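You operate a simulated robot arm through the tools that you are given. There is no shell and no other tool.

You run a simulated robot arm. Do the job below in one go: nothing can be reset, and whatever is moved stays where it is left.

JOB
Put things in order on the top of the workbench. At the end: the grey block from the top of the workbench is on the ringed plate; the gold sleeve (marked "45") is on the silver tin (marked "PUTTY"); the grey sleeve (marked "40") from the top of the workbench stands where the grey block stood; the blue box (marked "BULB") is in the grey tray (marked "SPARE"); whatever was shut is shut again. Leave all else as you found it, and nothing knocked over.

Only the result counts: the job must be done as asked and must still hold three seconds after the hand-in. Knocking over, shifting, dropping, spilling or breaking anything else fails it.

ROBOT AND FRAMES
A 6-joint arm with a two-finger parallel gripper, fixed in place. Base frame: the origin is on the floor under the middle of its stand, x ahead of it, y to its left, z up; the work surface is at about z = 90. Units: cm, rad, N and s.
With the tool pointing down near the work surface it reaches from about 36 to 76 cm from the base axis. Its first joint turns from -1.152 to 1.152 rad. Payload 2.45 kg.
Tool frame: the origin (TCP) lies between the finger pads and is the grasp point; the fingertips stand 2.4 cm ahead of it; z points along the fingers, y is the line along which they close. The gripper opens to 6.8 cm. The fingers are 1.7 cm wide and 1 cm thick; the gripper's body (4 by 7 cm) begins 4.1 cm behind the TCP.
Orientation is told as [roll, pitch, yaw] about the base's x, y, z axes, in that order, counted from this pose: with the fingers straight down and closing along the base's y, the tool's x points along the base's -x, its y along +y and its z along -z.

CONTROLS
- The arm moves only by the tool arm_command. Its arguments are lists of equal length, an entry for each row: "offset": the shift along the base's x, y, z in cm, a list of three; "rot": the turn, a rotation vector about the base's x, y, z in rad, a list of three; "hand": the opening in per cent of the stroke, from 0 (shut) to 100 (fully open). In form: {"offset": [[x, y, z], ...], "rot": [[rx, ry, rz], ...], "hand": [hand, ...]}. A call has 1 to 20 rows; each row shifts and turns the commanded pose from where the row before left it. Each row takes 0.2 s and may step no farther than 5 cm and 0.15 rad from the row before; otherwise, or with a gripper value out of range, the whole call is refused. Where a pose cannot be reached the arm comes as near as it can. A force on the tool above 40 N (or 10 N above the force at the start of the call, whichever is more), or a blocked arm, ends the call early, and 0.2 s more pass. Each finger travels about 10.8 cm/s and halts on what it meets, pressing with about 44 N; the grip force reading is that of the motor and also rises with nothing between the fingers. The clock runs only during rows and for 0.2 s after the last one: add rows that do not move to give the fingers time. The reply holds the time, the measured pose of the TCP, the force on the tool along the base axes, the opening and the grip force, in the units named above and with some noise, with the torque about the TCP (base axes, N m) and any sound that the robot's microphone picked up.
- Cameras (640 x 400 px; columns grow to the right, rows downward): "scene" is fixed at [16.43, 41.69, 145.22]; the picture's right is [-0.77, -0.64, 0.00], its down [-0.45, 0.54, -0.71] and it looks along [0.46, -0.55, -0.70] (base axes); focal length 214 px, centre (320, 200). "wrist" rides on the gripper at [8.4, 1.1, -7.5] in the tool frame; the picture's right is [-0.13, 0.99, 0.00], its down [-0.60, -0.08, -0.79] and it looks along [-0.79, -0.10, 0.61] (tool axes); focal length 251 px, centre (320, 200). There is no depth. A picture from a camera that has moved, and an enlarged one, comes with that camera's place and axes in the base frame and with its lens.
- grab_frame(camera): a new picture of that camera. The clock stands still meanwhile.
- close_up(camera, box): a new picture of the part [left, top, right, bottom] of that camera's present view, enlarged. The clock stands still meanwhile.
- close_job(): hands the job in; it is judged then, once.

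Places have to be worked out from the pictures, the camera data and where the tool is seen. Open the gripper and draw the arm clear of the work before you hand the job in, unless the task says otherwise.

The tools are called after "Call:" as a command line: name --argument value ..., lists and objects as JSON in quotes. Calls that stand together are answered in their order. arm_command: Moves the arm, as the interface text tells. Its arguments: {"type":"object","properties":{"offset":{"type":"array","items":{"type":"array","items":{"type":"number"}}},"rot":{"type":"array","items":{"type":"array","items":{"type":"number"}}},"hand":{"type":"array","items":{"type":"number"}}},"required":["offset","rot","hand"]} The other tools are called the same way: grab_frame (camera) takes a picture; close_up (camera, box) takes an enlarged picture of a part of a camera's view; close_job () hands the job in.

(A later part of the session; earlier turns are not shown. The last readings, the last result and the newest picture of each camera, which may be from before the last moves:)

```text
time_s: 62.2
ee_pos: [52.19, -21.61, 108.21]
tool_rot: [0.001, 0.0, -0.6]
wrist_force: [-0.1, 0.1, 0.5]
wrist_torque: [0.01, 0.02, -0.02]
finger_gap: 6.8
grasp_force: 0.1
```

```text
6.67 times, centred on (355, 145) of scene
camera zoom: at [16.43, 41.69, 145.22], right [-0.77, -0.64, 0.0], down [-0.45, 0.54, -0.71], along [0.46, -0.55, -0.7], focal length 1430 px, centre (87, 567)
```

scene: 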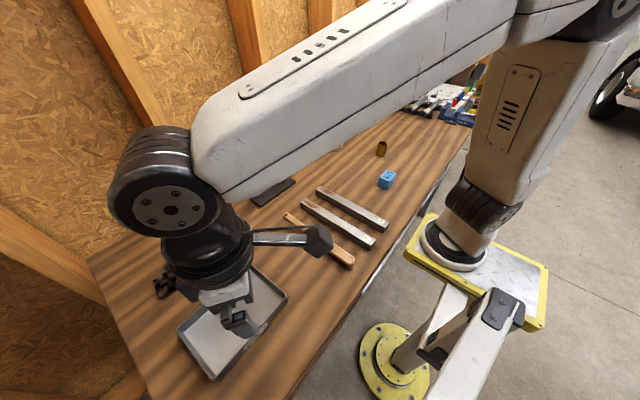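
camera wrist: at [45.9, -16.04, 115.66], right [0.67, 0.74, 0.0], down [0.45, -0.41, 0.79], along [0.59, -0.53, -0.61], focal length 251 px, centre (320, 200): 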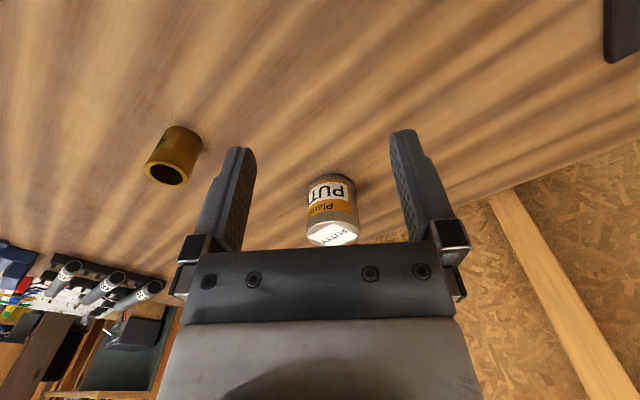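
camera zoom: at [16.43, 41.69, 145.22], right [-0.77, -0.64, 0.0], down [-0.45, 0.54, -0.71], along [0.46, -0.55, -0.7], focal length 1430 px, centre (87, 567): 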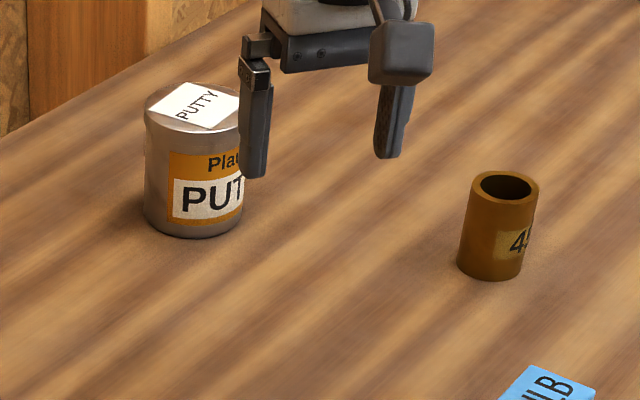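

Tin: centre ≈(69.9, −35.0), top z≈98.5, 7.1 cm across. Gold sleeve: ≈(50.0, −43.1), ≈5.9 cm tall. The tin is ~2 cm beyond vertical reach, so I'll grip the gold sleeve with the tool leaning outward, so it stays upright when placed with the same lean. First hover above it for a precise fix.

Call:
arm_command --offset '[[-0.44, -4.3, -0.4], [-0.44, -4.3, -0.4], [-0.44, -4.3, -0.4], [-0.44, -4.3, -0.4], [-0.44, -4.3, -0.4], [0, 0, 0], [0, 0, 0], [0, 0, 0], [0, 0, 0]]' --rot '[[0, 0, -0.052], [0, 0, -0.052], [0, 0, -0.052], [0, 0, -0.052], [0, 0, -0.052], [0, 0, 0], [0, 0, 0], [0, 0, 0], [0, 0, 0]]' --hand '[100, 100, 100, 100, 100, 100, 100, 100, 100]'

Call:
close_up --camera "wrist" --box '[230, 0, 410, 130]'

Call:
grab_frame --camera "wrist"

Call:
close_up --camera "scene" --box '[310, 100, 430, 190]'

```text
time_s: 64.2
ee_pos: [50.24, -43.15, 106.05]
tool_rot: [0.0, 0.001, -0.859]
wrist_force: [0.0, -0.5, -1.0]
wrist_torque: [0.03, -0.03, -0.01]
finger_gap: 6.82
grasp_force: 0.0
```

```text
3.08 times, centred on (320, 65) of wrist
camera zoom: at [45.49, -36.05, 113.65], right [0.84, 0.55, 0.0], down [0.33, -0.51, 0.79], along [0.43, -0.66, -0.61], focal length 774 px, centre (320, 615)
```

zoom: 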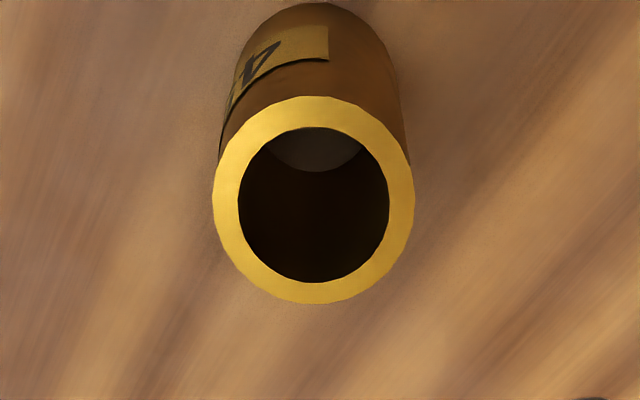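

```text
taken
camera wrist: at [45.49, -36.05, 113.65], right [0.84, 0.55, 0.0], down [0.33, -0.51, 0.79], along [0.43, -0.66, -0.61], focal length 251 px, centre (320, 200)
```

wrist: 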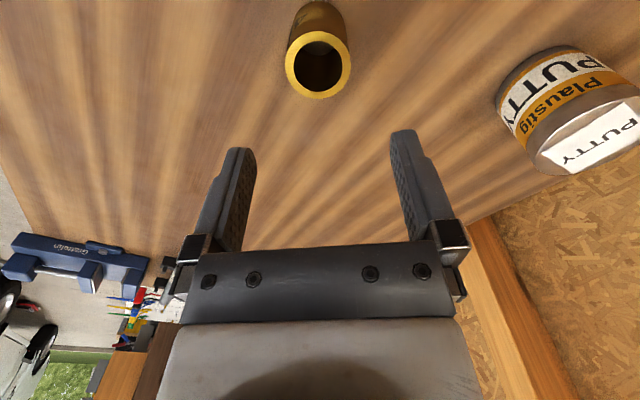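

```text
4.44 times, centred on (370, 145) of scene
camera zoom: at [16.43, 41.69, 145.22], right [-0.77, -0.64, 0.0], down [-0.45, 0.54, -0.71], along [0.46, -0.55, -0.7], focal length 953 px, centre (98, 444)
```

zoom: 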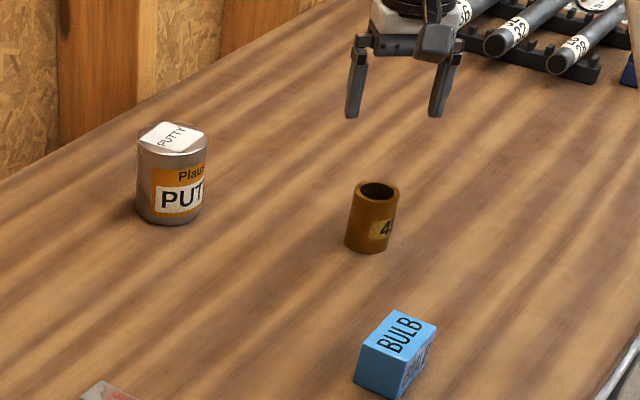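

The gold sleeve's axis is 0.37 cm nearer the base than the tool. I'll correct that and lean the fingers outward 0.22 rad about the closing axis, then check.

Call:
arm_command --offset '[[-0.24, 0.28, 0], [0, 0, 0], [0, 0, 0], [0, 0, 0], [0, 0, 0]]' --rot '[[-0.0833, -0.0718, 0], [-0.0833, -0.0718, 0], [0, 0, 0], [0, 0, 0], [0, 0, 0]]' --hand '[100, 100, 100, 100, 100]'

Call:
grab_frame --camera "wrist"

Call:
close_up --camera "scene" --box '[340, 80, 430, 170]'

```text
time_s: 65.4
ee_pos: [49.78, -42.86, 106.11]
tool_rot: [0.001, -0.22, -0.861]
wrist_force: [-0.3, 0.2, 0.4]
wrist_torque: [-0.03, 0.0, 0.02]
finger_gap: 6.81
grasp_force: 0.1
```

```text
taken
camera wrist: at [44.28, -34.71, 111.5], right [0.83, 0.55, 0.03], down [0.21, -0.37, 0.91], along [0.51, -0.75, -0.42], focal length 251 px, centre (320, 200)
```

wrist: 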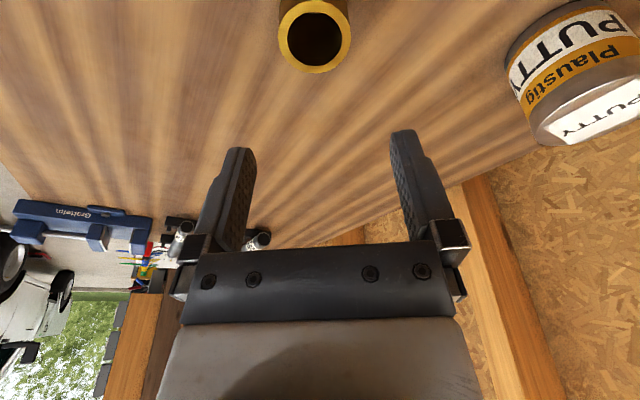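

```text
4.44 times, centred on (385, 125) of scene
camera zoom: at [16.43, 41.69, 145.22], right [-0.77, -0.64, 0.0], down [-0.45, 0.54, -0.71], along [0.46, -0.55, -0.7], focal length 953 px, centre (31, 533)
```

zoom: 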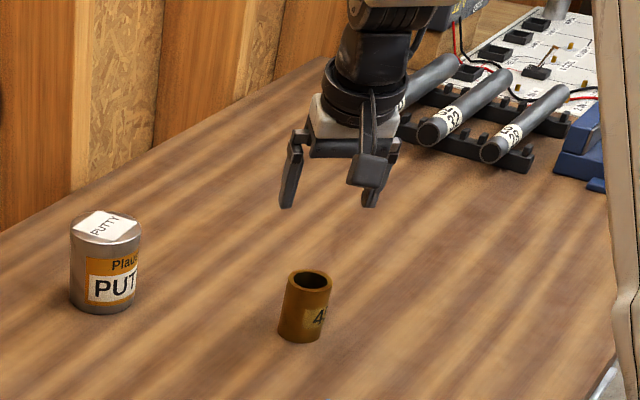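

The sleeve axis (49.8, −42.8) coincides with the TCP (49.8, −42.9). Descending vertically to z≈94.3, then closing.

Call:
arm_command --offset '[[0, 0, -2], [0, 0, -2], [0, 0, -2], [0, 0, -2], [0, 0, -2], [0, 0, -1.8], [0, 0, 0], [0, 0, 0]]' --rot '[[0, 0, 0], [0, 0, 0], [0, 0, 0], [0, 0, 0], [0, 0, 0], [0, 0, 0], [0, 0, 0], [0, 0, 0]]' --hand '[100, 100, 100, 100, 100, 100, 100, 100]'

Call:
grab_frame --camera "wrist"

Call:
close_up --camera "scene" --box '[340, 110, 430, 180]'

```text
time_s: 67.2
ee_pos: [49.79, -42.98, 94.1]
tool_rot: [0.001, -0.22, -0.86]
wrist_force: [-0.8, 0.3, -0.4]
wrist_torque: [0.04, 0.01, -0.01]
finger_gap: 6.81
grasp_force: 0.1
```

```text
taken
camera wrist: at [44.32, -34.84, 99.58], right [0.83, 0.55, 0.03], down [0.21, -0.37, 0.91], along [0.51, -0.75, -0.42], focal length 251 px, centre (320, 200)
```

wrist: 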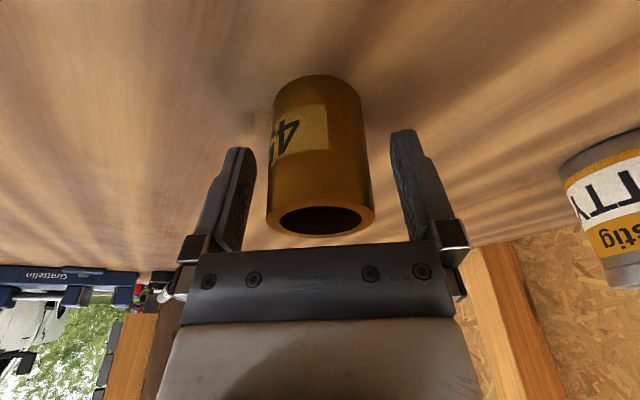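

```text
5.71 times, centred on (385, 145) of scene
camera zoom: at [16.43, 41.69, 145.22], right [-0.77, -0.64, 0.0], down [-0.45, 0.54, -0.71], along [0.46, -0.55, -0.7], focal length 1226 px, centre (-51, 514)
```

zoom: 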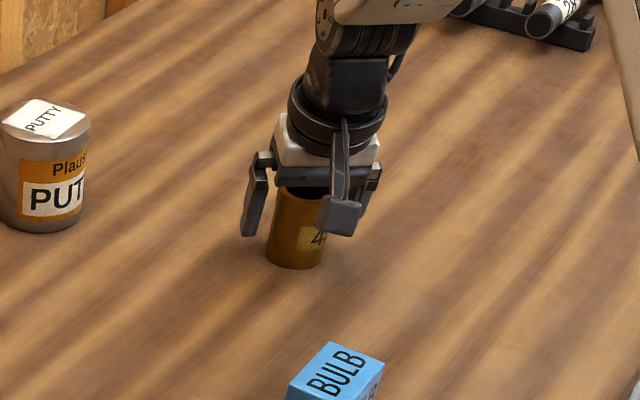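

The sleeve stands centred between the fingers. Closing the gripper now.

Call:
arm_command --offset '[[0, 0, 0], [0, 0, 0], [0, 0, 0], [0, 0, 0]]' --rot '[[0, 0, 0], [0, 0, 0], [0, 0, 0], [0, 0, 0]]' --hand '[0, 0, 0, 0]'

Call:
arm_command --offset '[[0, 0, 1], [0, 0, 2], [0, 0, 2.5], [0, 0, 2.5], [0, 0, 2], [0, 0, 0], [0, 0, 0]]' --rot '[[0, 0, 0], [0, 0, 0], [0, 0, 0], [0, 0, 0], [0, 0, 0], [0, 0, 0], [0, 0, 0]]' --hand '[0, 0, 0, 0, 0, 0, 0]'

Call:
grab_frame --camera "wrist"

Call:
close_up --camera "scene" --box '[310, 90, 430, 180]'

```text
time_s: 68.2
ee_pos: [49.81, -42.92, 94.03]
tool_rot: [0.0, -0.22, -0.859]
wrist_force: [-1.6, -0.7, 0.0]
wrist_torque: [-0.09, 0.05, -0.02]
finger_gap: 5.07
grasp_force: 44.2
```

```text
time_s: 69.8
ee_pos: [49.61, -42.89, 104.08]
tool_rot: [0.0, -0.22, -0.859]
wrist_force: [-0.2, 0.0, -3.0]
wrist_torque: [-0.01, -0.01, 0.0]
finger_gap: 5.06
grasp_force: 43.8
```

```text
taken
camera wrist: at [44.1, -34.77, 109.69], right [0.83, 0.55, 0.03], down [0.21, -0.37, 0.91], along [0.51, -0.75, -0.42], focal length 251 px, centre (320, 200)
```

wrist: 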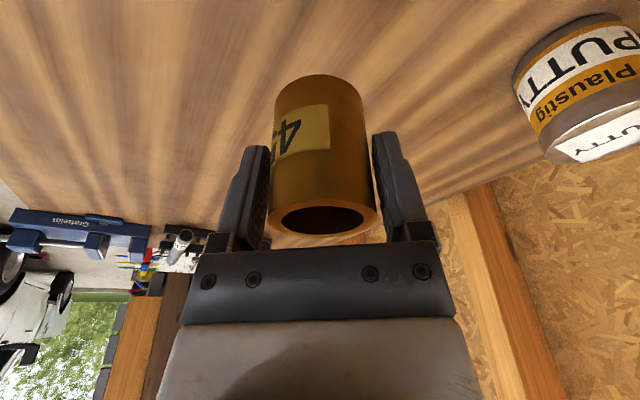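

```text
4.44 times, centred on (370, 135) of scene
camera zoom: at [16.44, 41.69, 145.22], right [-0.77, -0.64, 0.0], down [-0.45, 0.54, -0.71], along [0.46, -0.55, -0.7], focal length 953 px, centre (98, 489)
```

zoom: 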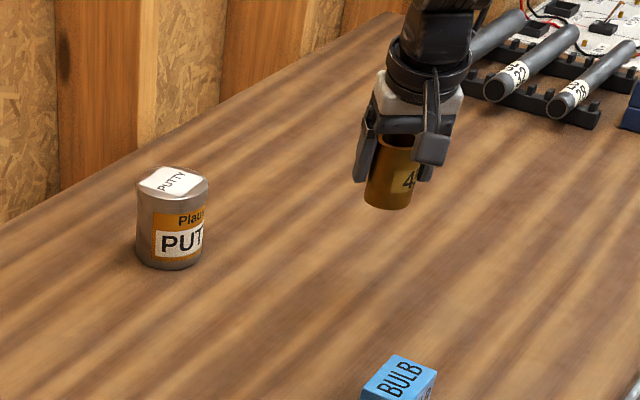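

The gold sleeve is held upright (≈0.3 kg) with the leaning tool. I'll move toward the tin in the raised position, turning so the lean stays radial, and stop short for a look.

Call:
arm_command --offset '[[3.2, 1.4, 0.6], [3.2, 1.4, 0.6], [3.2, 1.4, 0.5], [3.2, 1.4, 0], [0, 0, 0], [0, 0, 0], [0, 0, 0]]' --rot '[[0, 0, 0.078], [0, 0, 0.078], [0, 0, 0.078], [0, 0, 0.078], [0, 0, 0], [0, 0, 0], [0, 0, 0]]' --hand '[0, 0, 0, 0, 0, 0, 0]'

Call:
grab_frame --camera "wrist"

Call:
close_up --camera "scene" --box '[300, 90, 400, 170]'

```text
time_s: 71.4
ee_pos: [62.46, -37.45, 105.76]
tool_rot: [0.0, -0.222, -0.547]
wrist_force: [0.2, 0.6, -3.8]
wrist_torque: [0.0, 0.0, 0.0]
finger_gap: 5.04
grasp_force: 43.6
```

```text
taken
camera wrist: at [54.67, -31.32, 111.33], right [0.62, 0.78, 0.03], down [0.31, -0.28, 0.91], along [0.71, -0.56, -0.42], focal length 251 px, centre (320, 200)
```

wrist: 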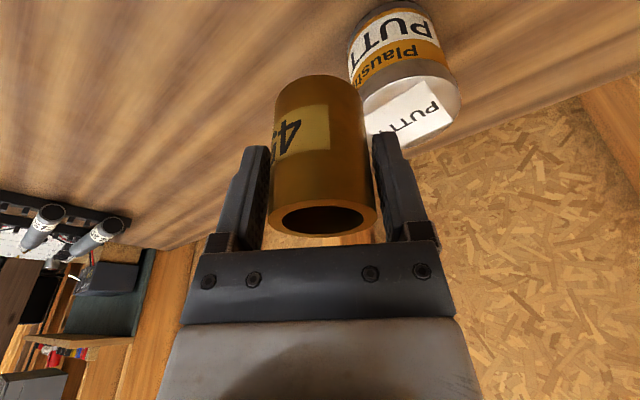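

```text
5.00 times, centred on (350, 130) of scene
camera zoom: at [16.44, 41.69, 145.22], right [-0.77, -0.64, 0.0], down [-0.45, 0.54, -0.71], along [0.46, -0.55, -0.7], focal length 1072 px, centre (170, 550)
```

zoom: 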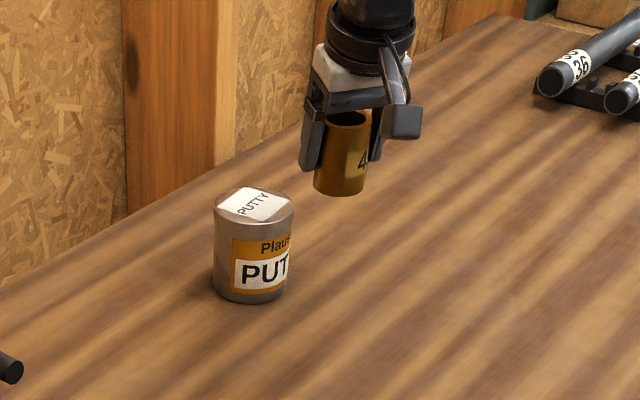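

I'll enlarge the tin in this view to pin down the centre of its lid.

Call:
close_up --camera "wrist" --box '[330, 0, 490, 160]'

```text
2.50 times, centred on (410, 80) of wrist
camera zoom: at [54.67, -31.32, 111.33], right [0.62, 0.78, 0.03], down [0.31, -0.28, 0.91], along [0.71, -0.56, -0.42], focal length 629 px, centre (95, 500)
```

zoom: 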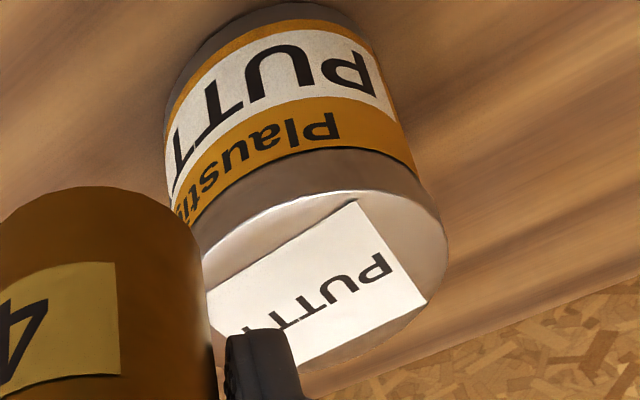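

Tin lid centre comes out at about (69.4, −34.6). I'll move the sleeve over it at the present height and check.

Call:
arm_command --offset '[[2.3, 0.9, 0], [2.3, 0.9, 0], [2.3, 0.95, 0], [0, 0, 0], [0, 0, 0], [0, 0, 0]]' --rot '[[0, 0, 0], [0, 0, 0], [0, 0, 0], [0, 0, 0], [0, 0, 0], [0, 0, 0]]' --hand '[0, 0, 0, 0, 0, 0]'

Call:
grab_frame --camera "wrist"

Call:
close_up --camera "wrist" --box '[220, 0, 420, 160]'

Call:
close_up --camera "scene" --box '[300, 90, 380, 160]'

```text
time_s: 72.8
ee_pos: [69.55, -34.55, 105.97]
tool_rot: [0.0, -0.22, -0.55]
wrist_force: [0.7, 0.1, -3.4]
wrist_torque: [0.02, -0.02, -0.02]
finger_gap: 5.06
grasp_force: 44.2
```

```text
taken
camera wrist: at [61.67, -28.51, 111.48], right [0.62, 0.78, 0.03], down [0.31, -0.28, 0.91], along [0.71, -0.56, -0.42], focal length 251 px, centre (320, 200)
```

wrist: 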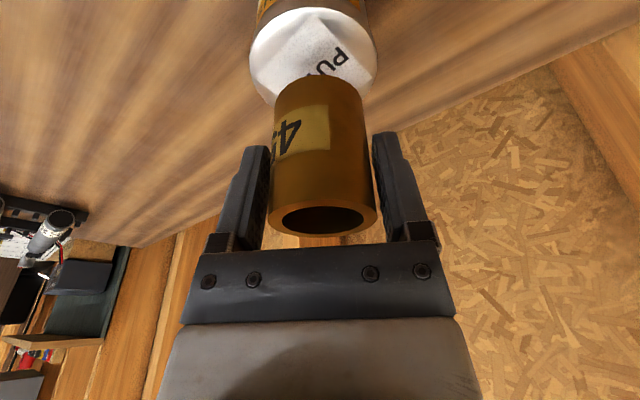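

```text
2.50 times, centred on (320, 80) of wrist
camera zoom: at [61.67, -28.51, 111.48], right [0.62, 0.78, 0.03], down [0.31, -0.28, 0.91], along [0.71, -0.56, -0.42], focal length 629 px, centre (320, 500)
```

zoom: 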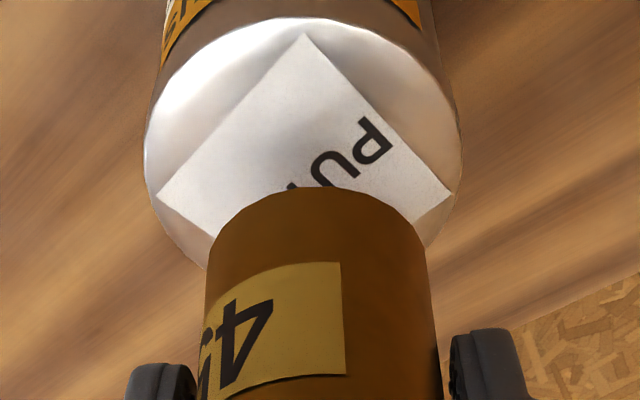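

```text
5.71 times, centred on (340, 125) of scene
camera zoom: at [16.44, 41.69, 145.22], right [-0.77, -0.64, 0.0], down [-0.45, 0.54, -0.71], along [0.46, -0.55, -0.7], focal length 1226 px, centre (206, 629)
```

zoom: 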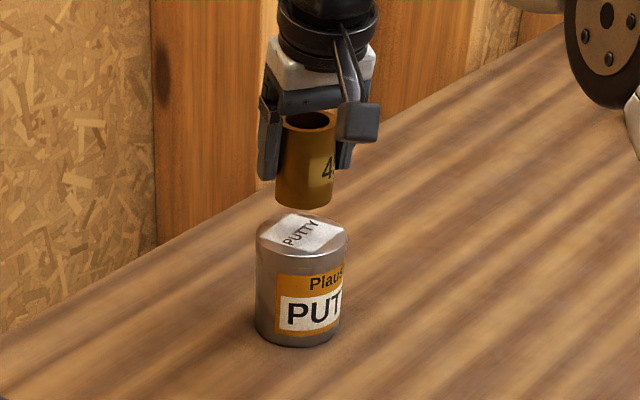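

In the scene view the sleeve bottom and the lid centre coincide (both ≈(70.2, −34.6) with the same bias). I'll lower to just above the lid and then feel for contact.

Call:
arm_command --offset '[[0.1, -0.1, -0.9], [0, 0, -0.9], [0, 0, -0.8], [0, 0, 0], [0, 0, 0]]' --rot '[[0, 0, 0], [0, 0, 0], [0, 0, 0], [0, 0, 0], [0, 0, 0]]' --hand '[0, 0, 0, 0, 0]'

Call:
close_up --camera "scene" --box '[300, 90, 380, 160]'

Call:
close_up --camera "wrist" --box '[220, 0, 420, 160]'

```text
time_s: 74.0
ee_pos: [69.65, -34.67, 103.24]
tool_rot: [0.0, -0.22, -0.55]
wrist_force: [-0.3, 0.2, -3.4]
wrist_torque: [0.03, 0.01, -0.02]
finger_gap: 5.04
grasp_force: 43.5
```

```text
5.71 times, centred on (340, 125) of scene
camera zoom: at [16.44, 41.69, 145.22], right [-0.77, -0.64, 0.0], down [-0.45, 0.54, -0.71], along [0.46, -0.55, -0.7], focal length 1226 px, centre (206, 629)
```

zoom: 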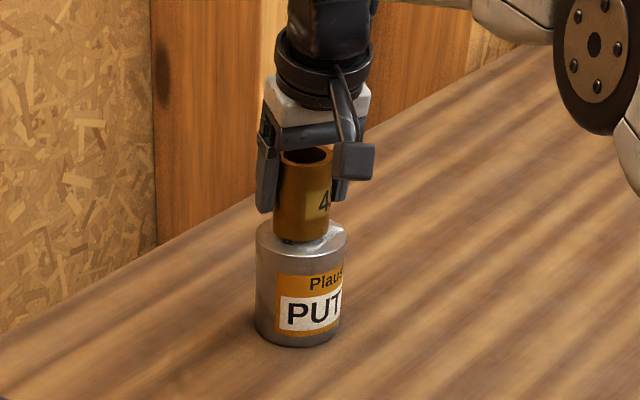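

```text
2.50 times, centred on (320, 80) of wrist
camera zoom: at [61.89, -28.67, 108.75], right [0.62, 0.78, 0.03], down [0.31, -0.28, 0.91], along [0.71, -0.56, -0.42], focal length 629 px, centre (320, 500)
```

zoom: 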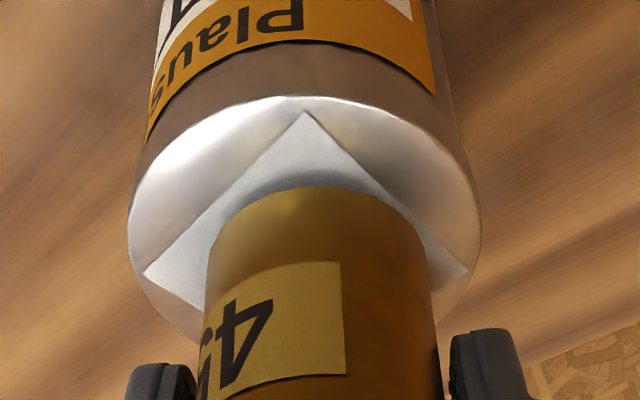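

The sleeve hovers just above the middle of the lid. Lowering in small steps with force checks.

Call:
arm_command --offset '[[0, 0, -0.25], [0, 0, 0]]' --rot '[[0, 0, 0], [0, 0, 0]]' --hand '[0, 0]'

Call:
arm_command --offset '[[0, 0, -0.15], [0, 0, 0]]' --rot '[[0, 0, 0], [0, 0, 0]]' --hand '[0, 0]'

Call:
arm_command --offset '[[0, 0, -0.15], [0, 0, 0]]' --rot '[[0, 0, 0], [0, 0, 0]]' --hand '[0, 0]'

```text
time_s: 74.6
ee_pos: [69.64, -34.67, 103.02]
tool_rot: [-0.001, -0.221, -0.552]
wrist_force: [0.0, 0.1, -3.3]
wrist_torque: [0.02, 0.02, 0.01]
finger_gap: 5.04
grasp_force: 44.2
```

```text
time_s: 75.2
ee_pos: [69.7, -34.61, 102.89]
tool_rot: [0.0, -0.218, -0.548]
wrist_force: [-0.1, 0.0, -3.5]
wrist_torque: [-0.01, 0.01, -0.01]
finger_gap: 5.06
grasp_force: 44.0
```

```text
time_s: 75.8
ee_pos: [69.61, -34.72, 102.55]
tool_rot: [0.001, -0.22, -0.548]
wrist_force: [0.8, 0.6, -3.0]
wrist_torque: [0.0, -0.02, -0.02]
finger_gap: 5.07
grasp_force: 43.7
```

Still hanging free. Continuing in small steps.

Call:
arm_command --offset '[[0, 0, -0.15], [0, 0, 0]]' --rot '[[0, 0, 0], [0, 0, 0]]' --hand '[0, 0]'

Call:
arm_command --offset '[[0, 0, -0.12], [0, 0, 0]]' --rot '[[0, 0, 0], [0, 0, 0]]' --hand '[0, 0]'

Call:
close_up --camera "scene" --box '[310, 105, 370, 160]'

```text
time_s: 76.4
ee_pos: [69.63, -34.62, 102.58]
tool_rot: [0.001, -0.222, -0.548]
wrist_force: [-0.4, -0.5, 0.6]
wrist_torque: [0.02, 0.12, 0.04]
finger_gap: 5.06
grasp_force: 43.8
```

```text
time_s: 77.0
ee_pos: [69.71, -34.78, 102.68]
tool_rot: [0.001, -0.223, -0.549]
wrist_force: [-4.4, 1.3, 11.7]
wrist_torque: [0.18, 0.48, 0.01]
finger_gap: 5.05
grasp_force: 44.1
```

```text
7.27 times, centred on (340, 132) of scene
camera zoom: at [16.39, 41.71, 145.22], right [-0.77, -0.64, 0.0], down [-0.45, 0.54, -0.71], along [0.46, -0.55, -0.7], focal length 1560 px, centre (174, 691)
```

zoom: 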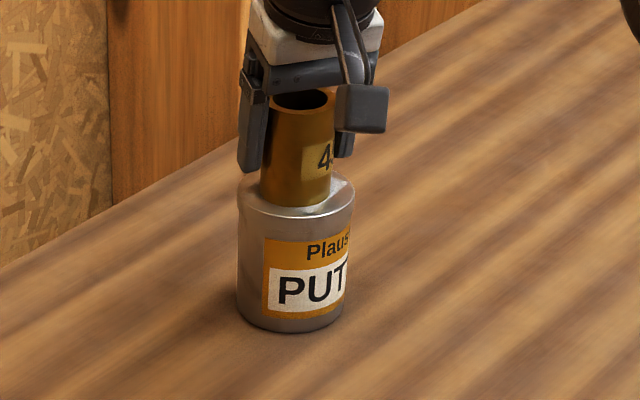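

Contact (≈15 N). I'll ease up 0.12 cm and check, then open in small increments.

Call:
arm_command --offset '[[0, 0, 0.12], [0, 0, 0]]' --rot '[[0, 0, 0], [0, 0, 0]]' --hand '[0, 0]'

```text
time_s: 77.6
ee_pos: [69.56, -34.77, 102.63]
tool_rot: [0.0, -0.22, -0.55]
wrist_force: [1.5, -3.5, 5.9]
wrist_torque: [-0.15, 0.07, 0.06]
finger_gap: 5.06
grasp_force: 43.5
```

Light contact now. Opening slowly.

Call:
arm_command --offset '[[0, 0, 0.05], [0, 0, 0], [0, 0, 0], [0, 0, 0], [0, 0, 0], [0, 0, 0], [0, 0, 0], [0, 0, 0]]' --rot '[[0, 0, 0], [0, 0, 0], [0, 0, 0], [0, 0, 0], [0, 0, 0], [0, 0, 0], [0, 0, 0], [0, 0, 0]]' --hand '[0, 74, 75, 77, 80, 86, 100, 100]'

Call:
grab_frame --camera "wrist"

Call:
close_up --camera "scene" --box '[310, 105, 370, 160]'

```text
time_s: 79.4
ee_pos: [69.71, -34.7, 102.51]
tool_rot: [0.0, -0.221, -0.549]
wrist_force: [-0.5, -0.4, 0.4]
wrist_torque: [0.03, 0.0, -0.02]
finger_gap: 6.79
grasp_force: 0.0
```

```text
taken
camera wrist: at [61.88, -28.64, 108.1], right [0.62, 0.78, 0.03], down [0.31, -0.28, 0.91], along [0.71, -0.56, -0.42], focal length 251 px, centre (320, 200)
```

wrist: 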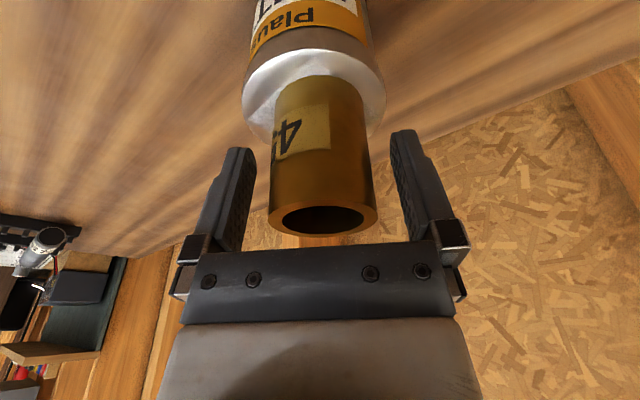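

```text
7.27 times, centred on (340, 132) of scene
camera zoom: at [16.43, 41.69, 145.22], right [-0.77, -0.64, 0.0], down [-0.45, 0.54, -0.71], along [0.46, -0.55, -0.7], focal length 1560 px, centre (174, 691)
```

zoom: 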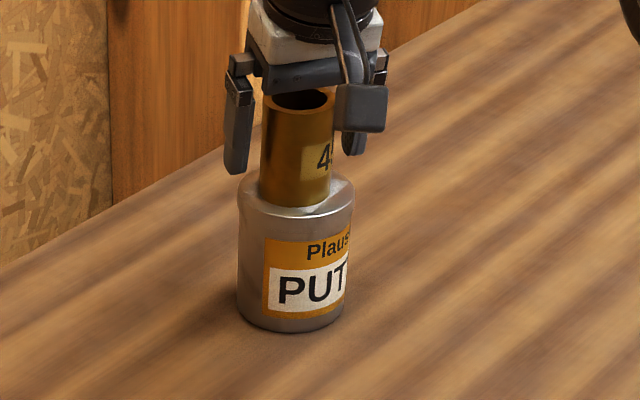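

The sleeve stands on the lid. Backing out along the tool axis, then straightening the tool.

Call:
arm_command --offset '[[-0.18, 0.11, 1], [-0.37, 0.23, 1.95], [-0.37, 0.23, 1.95], [-0.37, 0.23, 1.95], [-0.6, 0.37, 1.9], [-2, 1.2, 1], [-2, 1.2, 0], [0, 0, 0], [0, 0, 0]]' --rot '[[0, 0, 0], [0, 0, 0], [0, 0, 0], [0, 0, 0], [0, 0, 0], [0, 0, 0], [0, 0, 0], [0, 0, 0], [0, 0, 0]]' --hand '[100, 100, 100, 100, 100, 100, 100, 100, 100]'

Call:
grab_frame --camera "wrist"

Call:
close_up --camera "scene" --box '[300, 80, 400, 170]'

```text
time_s: 81.4
ee_pos: [63.85, -31.29, 112.34]
tool_rot: [-0.001, -0.221, -0.548]
wrist_force: [-0.4, 0.1, 0.2]
wrist_torque: [-0.03, 0.02, 0.03]
finger_gap: 6.8
grasp_force: 0.1
```

```text
taken
camera wrist: at [56.02, -25.26, 117.89], right [0.62, 0.78, 0.03], down [0.31, -0.28, 0.91], along [0.71, -0.56, -0.42], focal length 251 px, centre (320, 200)
```

wrist: 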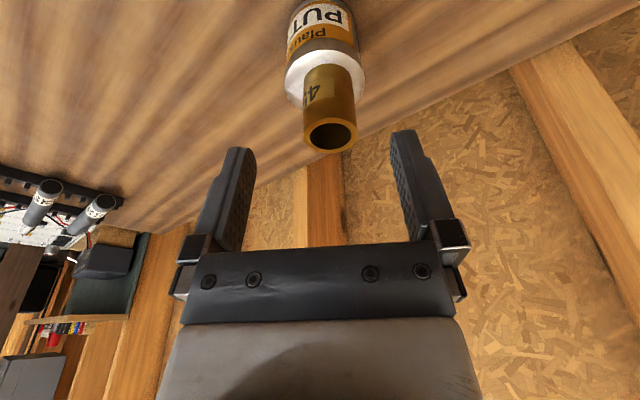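

```text
4.44 times, centred on (350, 125) of scene
camera zoom: at [16.43, 41.69, 145.22], right [-0.77, -0.64, 0.0], down [-0.45, 0.54, -0.71], along [0.46, -0.55, -0.7], focal length 953 px, centre (187, 533)
```

zoom: 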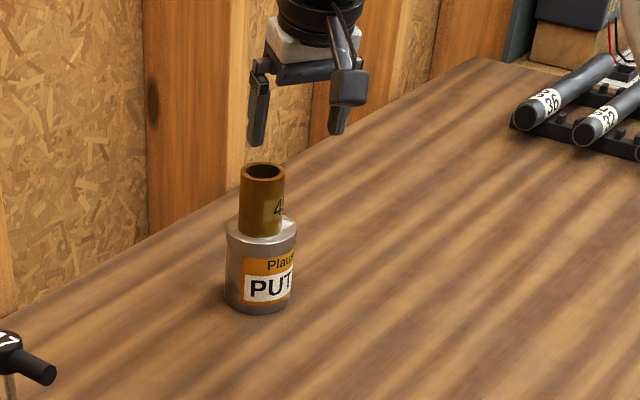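

The gold sleeve is on the tin. Next the blue box: about 4 × 6 × 4.5 cm, centred near (38.0, −25.1), long side along y. I'll straighten the tool and move above it, turning to yaw −1.57 so the fingers close along x.

Call:
arm_command --offset '[[-2, 1.2, 0], [-2, 1.2, 0], [-2.75, 0.49, -0.8], [-2.75, 0.49, -0.8], [-2.75, 0.49, -0.8], [-2.75, 0.49, -0.8], [-2.75, 0.49, -0.8], [-2.75, 0.49, -0.8], [-2.75, 0.49, -0.8], [-2.6, 0.4, -0.8], [0, 0, 0], [0, 0, 0], [0, 0, 0]]' --rot '[[0.0575, 0.0938, 0], [0.0575, 0.0938, 0], [0, 0, -0.128], [0, 0, -0.128], [0, 0, -0.128], [0, 0, -0.128], [0, 0, -0.128], [0, 0, -0.128], [0, 0, -0.128], [0, 0, -0.128], [0, 0, 0], [0, 0, 0], [0, 0, 0]]' --hand '[100, 100, 100, 100, 100, 100, 100, 100, 100, 100, 100, 100, 100]'

Call:
grab_frame --camera "wrist"

Call:
grab_frame --camera "scene"

```text
time_s: 84.2
ee_pos: [37.71, -24.98, 105.86]
tool_rot: [0.0, -0.002, -1.572]
wrist_force: [-0.5, 0.8, -0.6]
wrist_torque: [-0.02, 0.02, -0.01]
finger_gap: 6.8
grasp_force: 0.1
```

```text
taken
camera wrist: at [38.96, -16.62, 113.43], right [0.99, -0.13, 0.0], down [-0.08, -0.6, 0.79], along [-0.1, -0.79, -0.61], focal length 251 px, centre (320, 200)
```

wrist: 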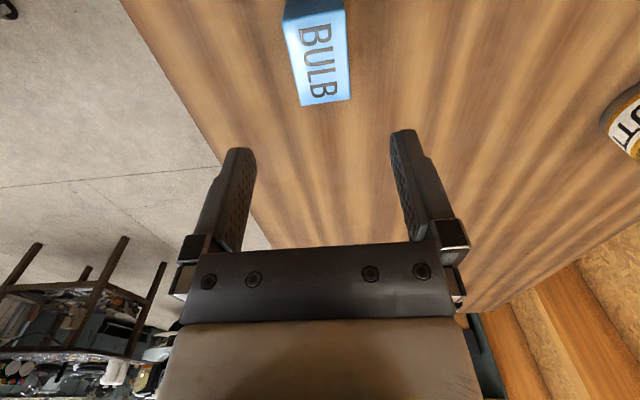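

```text
taken
```

scene: 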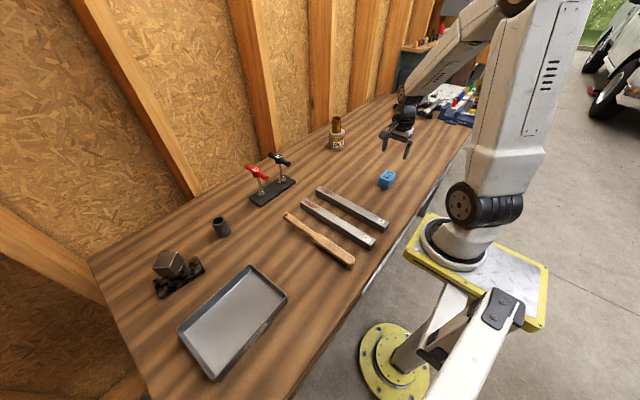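

I'll enlarge the box in the wrist view for a precise centre and orientation.

Call:
close_up --camera "wrist" --box '[250, 0, 390, 120]'

```text
3.33 times, centred on (320, 60) of wrist
camera zoom: at [38.96, -16.62, 113.43], right [0.99, -0.13, 0.0], down [-0.08, -0.6, 0.79], along [-0.1, -0.79, -0.61], focal length 838 px, centre (320, 667)
```

zoom: 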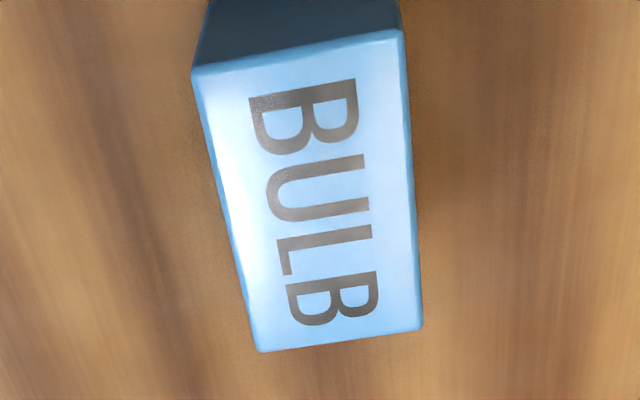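

The box top is centred at (37.9, −25.1), nearly axis-aligned, just 0.1 cm off the tool. Descending to z≈93.4.

Call:
arm_command --offset '[[0.1, -0.12, -2], [0, 0, -2], [0, 0, -2], [0, 0, -2], [0, 0, -2], [0, 0, -2.4], [0, 0, 0], [0, 0, 0]]' --rot '[[0, 0, 0.02], [0, 0, 0], [0, 0, 0], [0, 0, 0], [0, 0, 0], [0, 0, 0], [0, 0, 0], [0, 0, 0]]' --hand '[100, 100, 100, 100, 100, 100, 100, 100]'

Call:
grab_frame --camera "wrist"

Call:
close_up --camera "scene" --box '[340, 130, 440, 220]'

```text
time_s: 86.0
ee_pos: [37.77, -25.1, 93.38]
tool_rot: [0.0, 0.0, -1.551]
wrist_force: [-0.2, 0.1, 0.3]
wrist_torque: [0.02, -0.01, -0.06]
finger_gap: 6.77
grasp_force: 0.1
```

```text
taken
camera wrist: at [38.81, -16.79, 101.0], right [0.99, -0.11, 0.0], down [-0.07, -0.61, 0.79], along [-0.09, -0.79, -0.61], focal length 251 px, centre (320, 200)
```

wrist: 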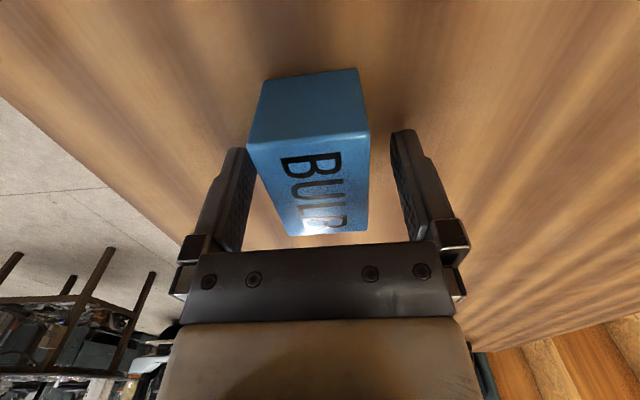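

```text
4.44 times, centred on (390, 175) of scene
camera zoom: at [16.43, 41.69, 145.22], right [-0.77, -0.64, 0.0], down [-0.45, 0.54, -0.71], along [0.46, -0.55, -0.7], focal length 953 px, centre (9, 311)
```

zoom: 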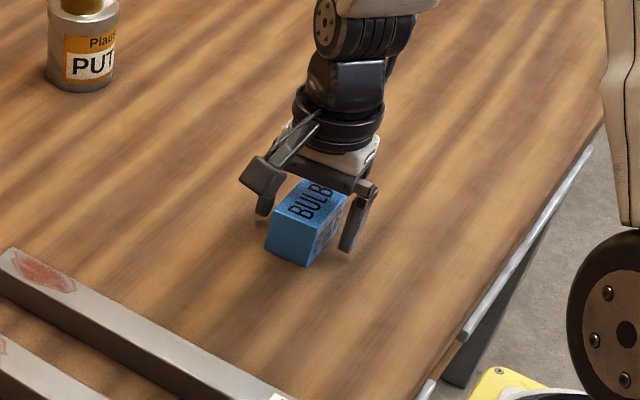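

The box is between the fingers. Closing, then lifting.

Call:
arm_command --offset '[[0, 0, 0], [0, 0, 0], [0, 0, 0], [0, 0, 0]]' --rot '[[0, 0, 0], [0, 0, 0], [0, 0, 0], [0, 0, 0]]' --hand '[0, 0, 0, 0]'

Call:
arm_command --offset '[[0, 0, 1], [0, 0, 2], [0, 0, 2.5], [0, 0, 2.5], [0, 0, 2.5], [0, 0, 2.5], [0, 0, 0], [0, 0, 0]]' --rot '[[0, 0, 0], [0, 0, 0], [0, 0, 0], [0, 0, 0], [0, 0, 0], [0, 0, 0], [0, 0, 0], [0, 0, 0]]' --hand '[0, 0, 0, 0, 0, 0, 0, 0]'

Call:
grab_frame --camera "wrist"

```text
time_s: 87.0
ee_pos: [37.83, -25.15, 93.41]
tool_rot: [0.0, 0.001, -1.552]
wrist_force: [0.0, 0.1, 0.2]
wrist_torque: [-0.03, -0.02, -0.02]
finger_gap: 4.13
grasp_force: 44.2
```

```text
time_s: 88.8
ee_pos: [37.77, -25.05, 106.35]
tool_rot: [0.001, 0.001, -1.553]
wrist_force: [0.5, -0.3, -1.1]
wrist_torque: [-0.01, -0.02, 0.02]
finger_gap: 4.13
grasp_force: 44.1
```

```text
taken
camera wrist: at [38.85, -16.71, 113.89], right [0.99, -0.11, 0.0], down [-0.07, -0.61, 0.79], along [-0.09, -0.79, -0.61], focal length 251 px, centre (320, 200)
```

wrist: 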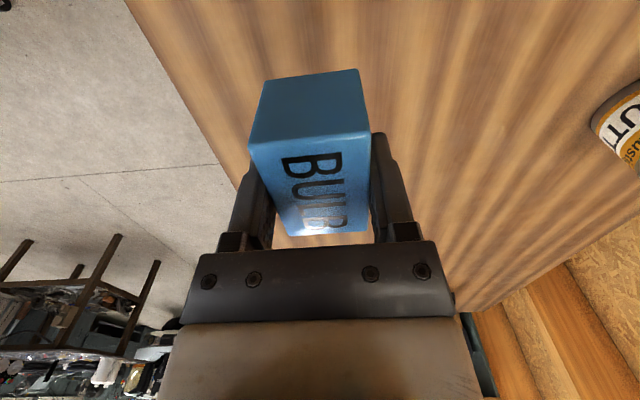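

The box is held (≈0.1 kg). I'll carry it at z≈109 over to the tray's centre near (42.5, 41), turning the tool to yaw 0 along the way.

Call:
arm_command --offset '[[1.7, 4.18, 0.5], [1.7, 4.18, 0.5], [1.7, 4.18, 0.5], [1.7, 4.18, 0.5], [1.7, 4.18, 0.5], [1.7, 4.18, 0.5], [-0.6, 4.5, 0], [-0.6, 4.5, 0], [-0.6, 4.5, 0], [-0.6, 4.5, 0], [-0.6, 4.5, 0], [-0.6, 4.5, 0], [-0.6, 4.5, 0], [-0.6, 4.5, 0], [-0.6, 4.5, 0], [0, 0, 0], [0, 0, 0], [0, 0, 0]]' --rot '[[0, 0, 0.1035], [0, 0, 0.1035], [0, 0, 0.1035], [0, 0, 0.1035], [0, 0, 0.1035], [0, 0, 0.1035], [0, 0, 0.1035], [0, 0, 0.1035], [0, 0, 0.1035], [0, 0, 0.1035], [0, 0, 0.1035], [0, 0, 0.1035], [0, 0, 0.1035], [0, 0, 0.1035], [0, 0, 0.1035], [0, 0, 0], [0, 0, 0], [0, 0, 0]]' --hand '[0, 0, 0, 0, 0, 0, 0, 0, 0, 0, 0, 0, 0, 0, 0, 0, 0, 0]'

Call:
grab_frame --camera "wrist"

Call:
grab_frame --camera "scene"

```text
time_s: 92.6
ee_pos: [42.76, 40.92, 109.64]
tool_rot: [-0.001, 0.0, 0.0]
wrist_force: [0.8, -0.3, -0.8]
wrist_torque: [0.01, 0.01, -0.01]
finger_gap: 4.15
grasp_force: 44.8
```

```text
taken
camera wrist: at [34.41, 41.92, 117.13], right [0.13, 0.99, 0.0], down [0.6, -0.08, 0.79], along [0.79, -0.1, -0.61], focal length 251 px, centre (320, 200)
```

wrist: 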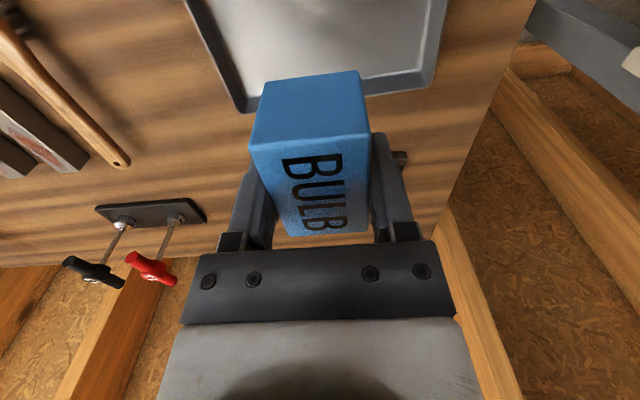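

```text
taken
```

scene: 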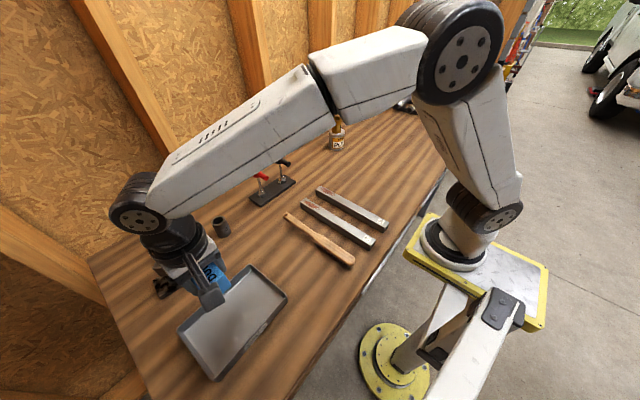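

Tray spans x≈35.3–49.2, y≈31.5–51.3; the box is above its middle. I'll shift to the exact centre and lower to about 1 cm above the floor of the tray.

Call:
arm_command --offset '[[-0.4, 0.3, -2.4], [0, 0, -2.4], [0, 0, -2.4], [0, 0, -2.4], [0, 0, -2.4], [0, 0, -2.4], [0, 0, 0], [0, 0, 0]]' --rot '[[0, 0, 0], [0, 0, 0], [0, 0, 0], [0, 0, 0], [0, 0, 0], [0, 0, 0], [0, 0, 0], [0, 0, 0]]' --hand '[0, 0, 0, 0, 0, 0, 0, 0]'

Call:
grab_frame --camera "wrist"

Call:
close_up --camera "scene" --box '[140, 230, 310, 390]'

```text
time_s: 94.4
ee_pos: [42.43, 40.93, 95.04]
tool_rot: [-0.001, -0.001, 0.0]
wrist_force: [0.1, -0.4, 0.6]
wrist_torque: [0.01, -0.01, -0.02]
finger_gap: 4.11
grasp_force: 43.9
```

```text
taken
camera wrist: at [34.0, 41.92, 102.59], right [0.13, 0.99, 0.0], down [0.6, -0.08, 0.79], along [0.79, -0.1, -0.61], focal length 251 px, centre (320, 200)
```

wrist: 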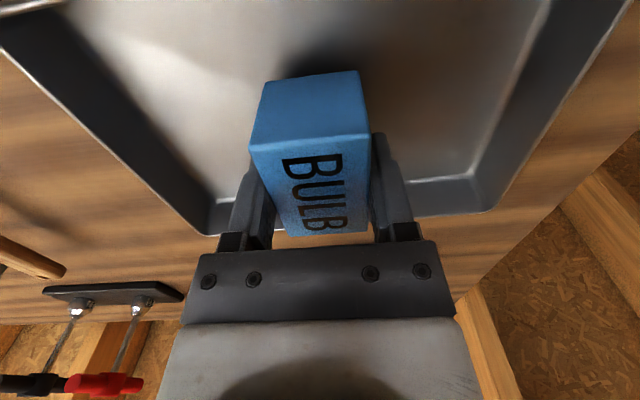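

```text
2.50 times, centred on (225, 310) of scene
camera zoom: at [16.44, 41.69, 145.22], right [-0.77, -0.64, 0.0], down [-0.45, 0.54, -0.71], along [0.46, -0.55, -0.7], focal length 536 px, centre (558, -75)
```

zoom: 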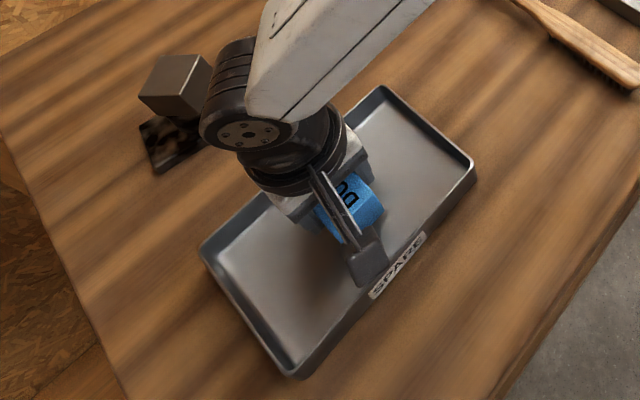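

The box is inside the tray walls, just above its floor. Lowering in small steps to feel contact.

Call:
arm_command --offset '[[0, 0, -0.3], [0, 0, -0.3], [0, 0, 0]]' --rot '[[0, 0, 0], [0, 0, 0], [0, 0, 0]]' --hand '[0, 0, 0]'

Call:
arm_command --offset '[[0, 0, -0.2], [0, 0, 0]]' --rot '[[0, 0, 0], [0, 0, 0]]' --hand '[0, 0]'

Call:
arm_command --offset '[[0, 0, -0.15], [0, 0, 0]]' --rot '[[0, 0, 0], [0, 0, 0]]' --hand '[0, 0]'

```text
time_s: 95.2
ee_pos: [42.26, 40.83, 94.47]
tool_rot: [0.003, 0.0, 0.001]
wrist_force: [-0.6, -0.5, -0.7]
wrist_torque: [0.02, 0.02, -0.02]
finger_gap: 4.13
grasp_force: 44.0
```

```text
time_s: 95.8
ee_pos: [42.39, 40.78, 94.26]
tool_rot: [0.002, 0.0, 0.0]
wrist_force: [0.1, 0.1, -0.6]
wrist_torque: [-0.02, -0.01, -0.03]
finger_gap: 4.11
grasp_force: 44.1
```

```text
time_s: 96.4
ee_pos: [42.55, 40.86, 94.21]
tool_rot: [0.001, 0.0, 0.0]
wrist_force: [-0.3, -0.6, -1.9]
wrist_torque: [0.02, 0.0, 0.01]
finger_gap: 4.1
grasp_force: 44.1
```

Call:
arm_command --offset '[[0, 0, -0.15], [0, 0, 0]]' --rot '[[0, 0, 0], [0, 0, 0]]' --hand '[0, 0]'

Call:
arm_command --offset '[[0, 0, -0.12], [0, 0, 0]]' --rot '[[0, 0, 0], [0, 0, 0]]' --hand '[0, 0]'

```text
time_s: 97.0
ee_pos: [42.32, 40.89, 93.98]
tool_rot: [0.001, 0.0, -0.001]
wrist_force: [0.0, 0.2, -0.9]
wrist_torque: [0.01, 0.01, 0.01]
finger_gap: 4.13
grasp_force: 43.7
```

```text
time_s: 97.6
ee_pos: [42.46, 40.8, 93.93]
tool_rot: [0.0, 0.0, -0.002]
wrist_force: [-0.1, 0.3, -0.2]
wrist_torque: [0.04, -0.01, -0.01]
finger_gap: 4.14
grasp_force: 43.6
```

Still no firm contact at z 93.9. Continuing carefully.

Call:
arm_command --offset '[[0, 0, -0.12], [0, 0, 0]]' --rot '[[0, 0, 0], [0, 0, 0]]' --hand '[0, 0]'

Call:
arm_command --offset '[[0, 0, -0.1], [0, 0, 0]]' --rot '[[0, 0, 0], [0, 0, 0]]' --hand '[0, 0]'

```text
time_s: 98.2
ee_pos: [42.47, 40.91, 93.82]
tool_rot: [0.002, 0.0, 0.0]
wrist_force: [0.2, -0.9, 1.3]
wrist_torque: [-0.07, 0.0, 0.01]
finger_gap: 4.11
grasp_force: 43.7
```

```text
time_s: 98.8
ee_pos: [42.49, 40.89, 93.84]
tool_rot: [0.003, -0.001, 0.001]
wrist_force: [1.5, 2.9, 10.1]
wrist_torque: [-0.12, 0.18, 0.0]
finger_gap: 4.13
grasp_force: 43.8
```

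The box touches the tray floor (≈11 N). Releasing and rising straight up.

Call:
arm_command --offset '[[0, 0, 0.05], [0, 0, 0], [0, 0, 0], [0, 0, 0], [0, 0, 0], [0, 0, 1.5], [0, 0, 2.5], [0, 0, 2.5], [0, 0, 2.5], [0, 0, 2.5], [0, 0, 2.5], [0, 0, 0], [0, 0, 0]]' --rot '[[0, 0, 0], [0, 0, 0], [0, 0, 0], [0, 0, 0], [0, 0, 0], [0, 0, 0], [0, 0, 0], [0, 0, 0], [0, 0, 0], [0, 0, 0], [0, 0, 0], [0, 0, 0], [0, 0, 0]]' --hand '[62, 66, 75, 100, 100, 100, 100, 100, 100, 100, 100, 100, 100]'

Call:
grab_frame --camera "wrist"

Call:
grab_frame --camera "scene"

```text
time_s: 101.6
ee_pos: [42.49, 40.92, 107.91]
tool_rot: [0.001, 0.002, 0.0]
wrist_force: [1.0, -0.7, 0.1]
wrist_torque: [-0.01, 0.0, -0.02]
finger_gap: 6.78
grasp_force: 0.0
```

```text
taken
camera wrist: at [34.12, 41.86, 115.33], right [0.13, 0.99, 0.0], down [0.6, -0.08, 0.79], along [0.79, -0.1, -0.61], focal length 251 px, centre (320, 200)
```

wrist: 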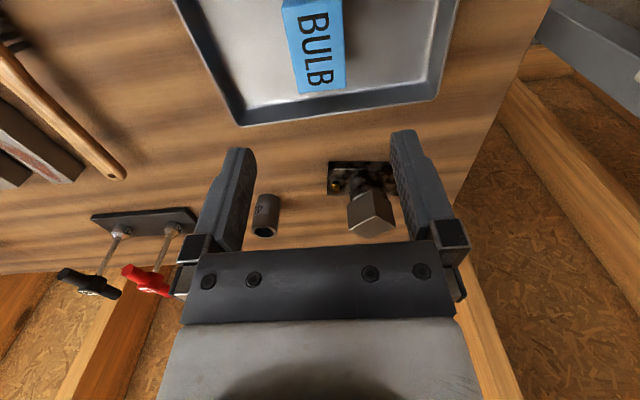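

```text
taken
```

scene: 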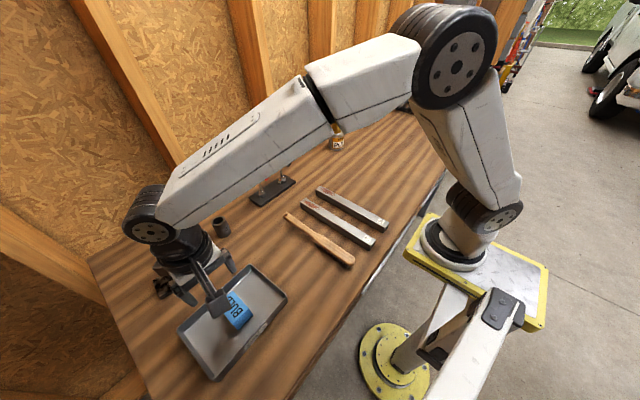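

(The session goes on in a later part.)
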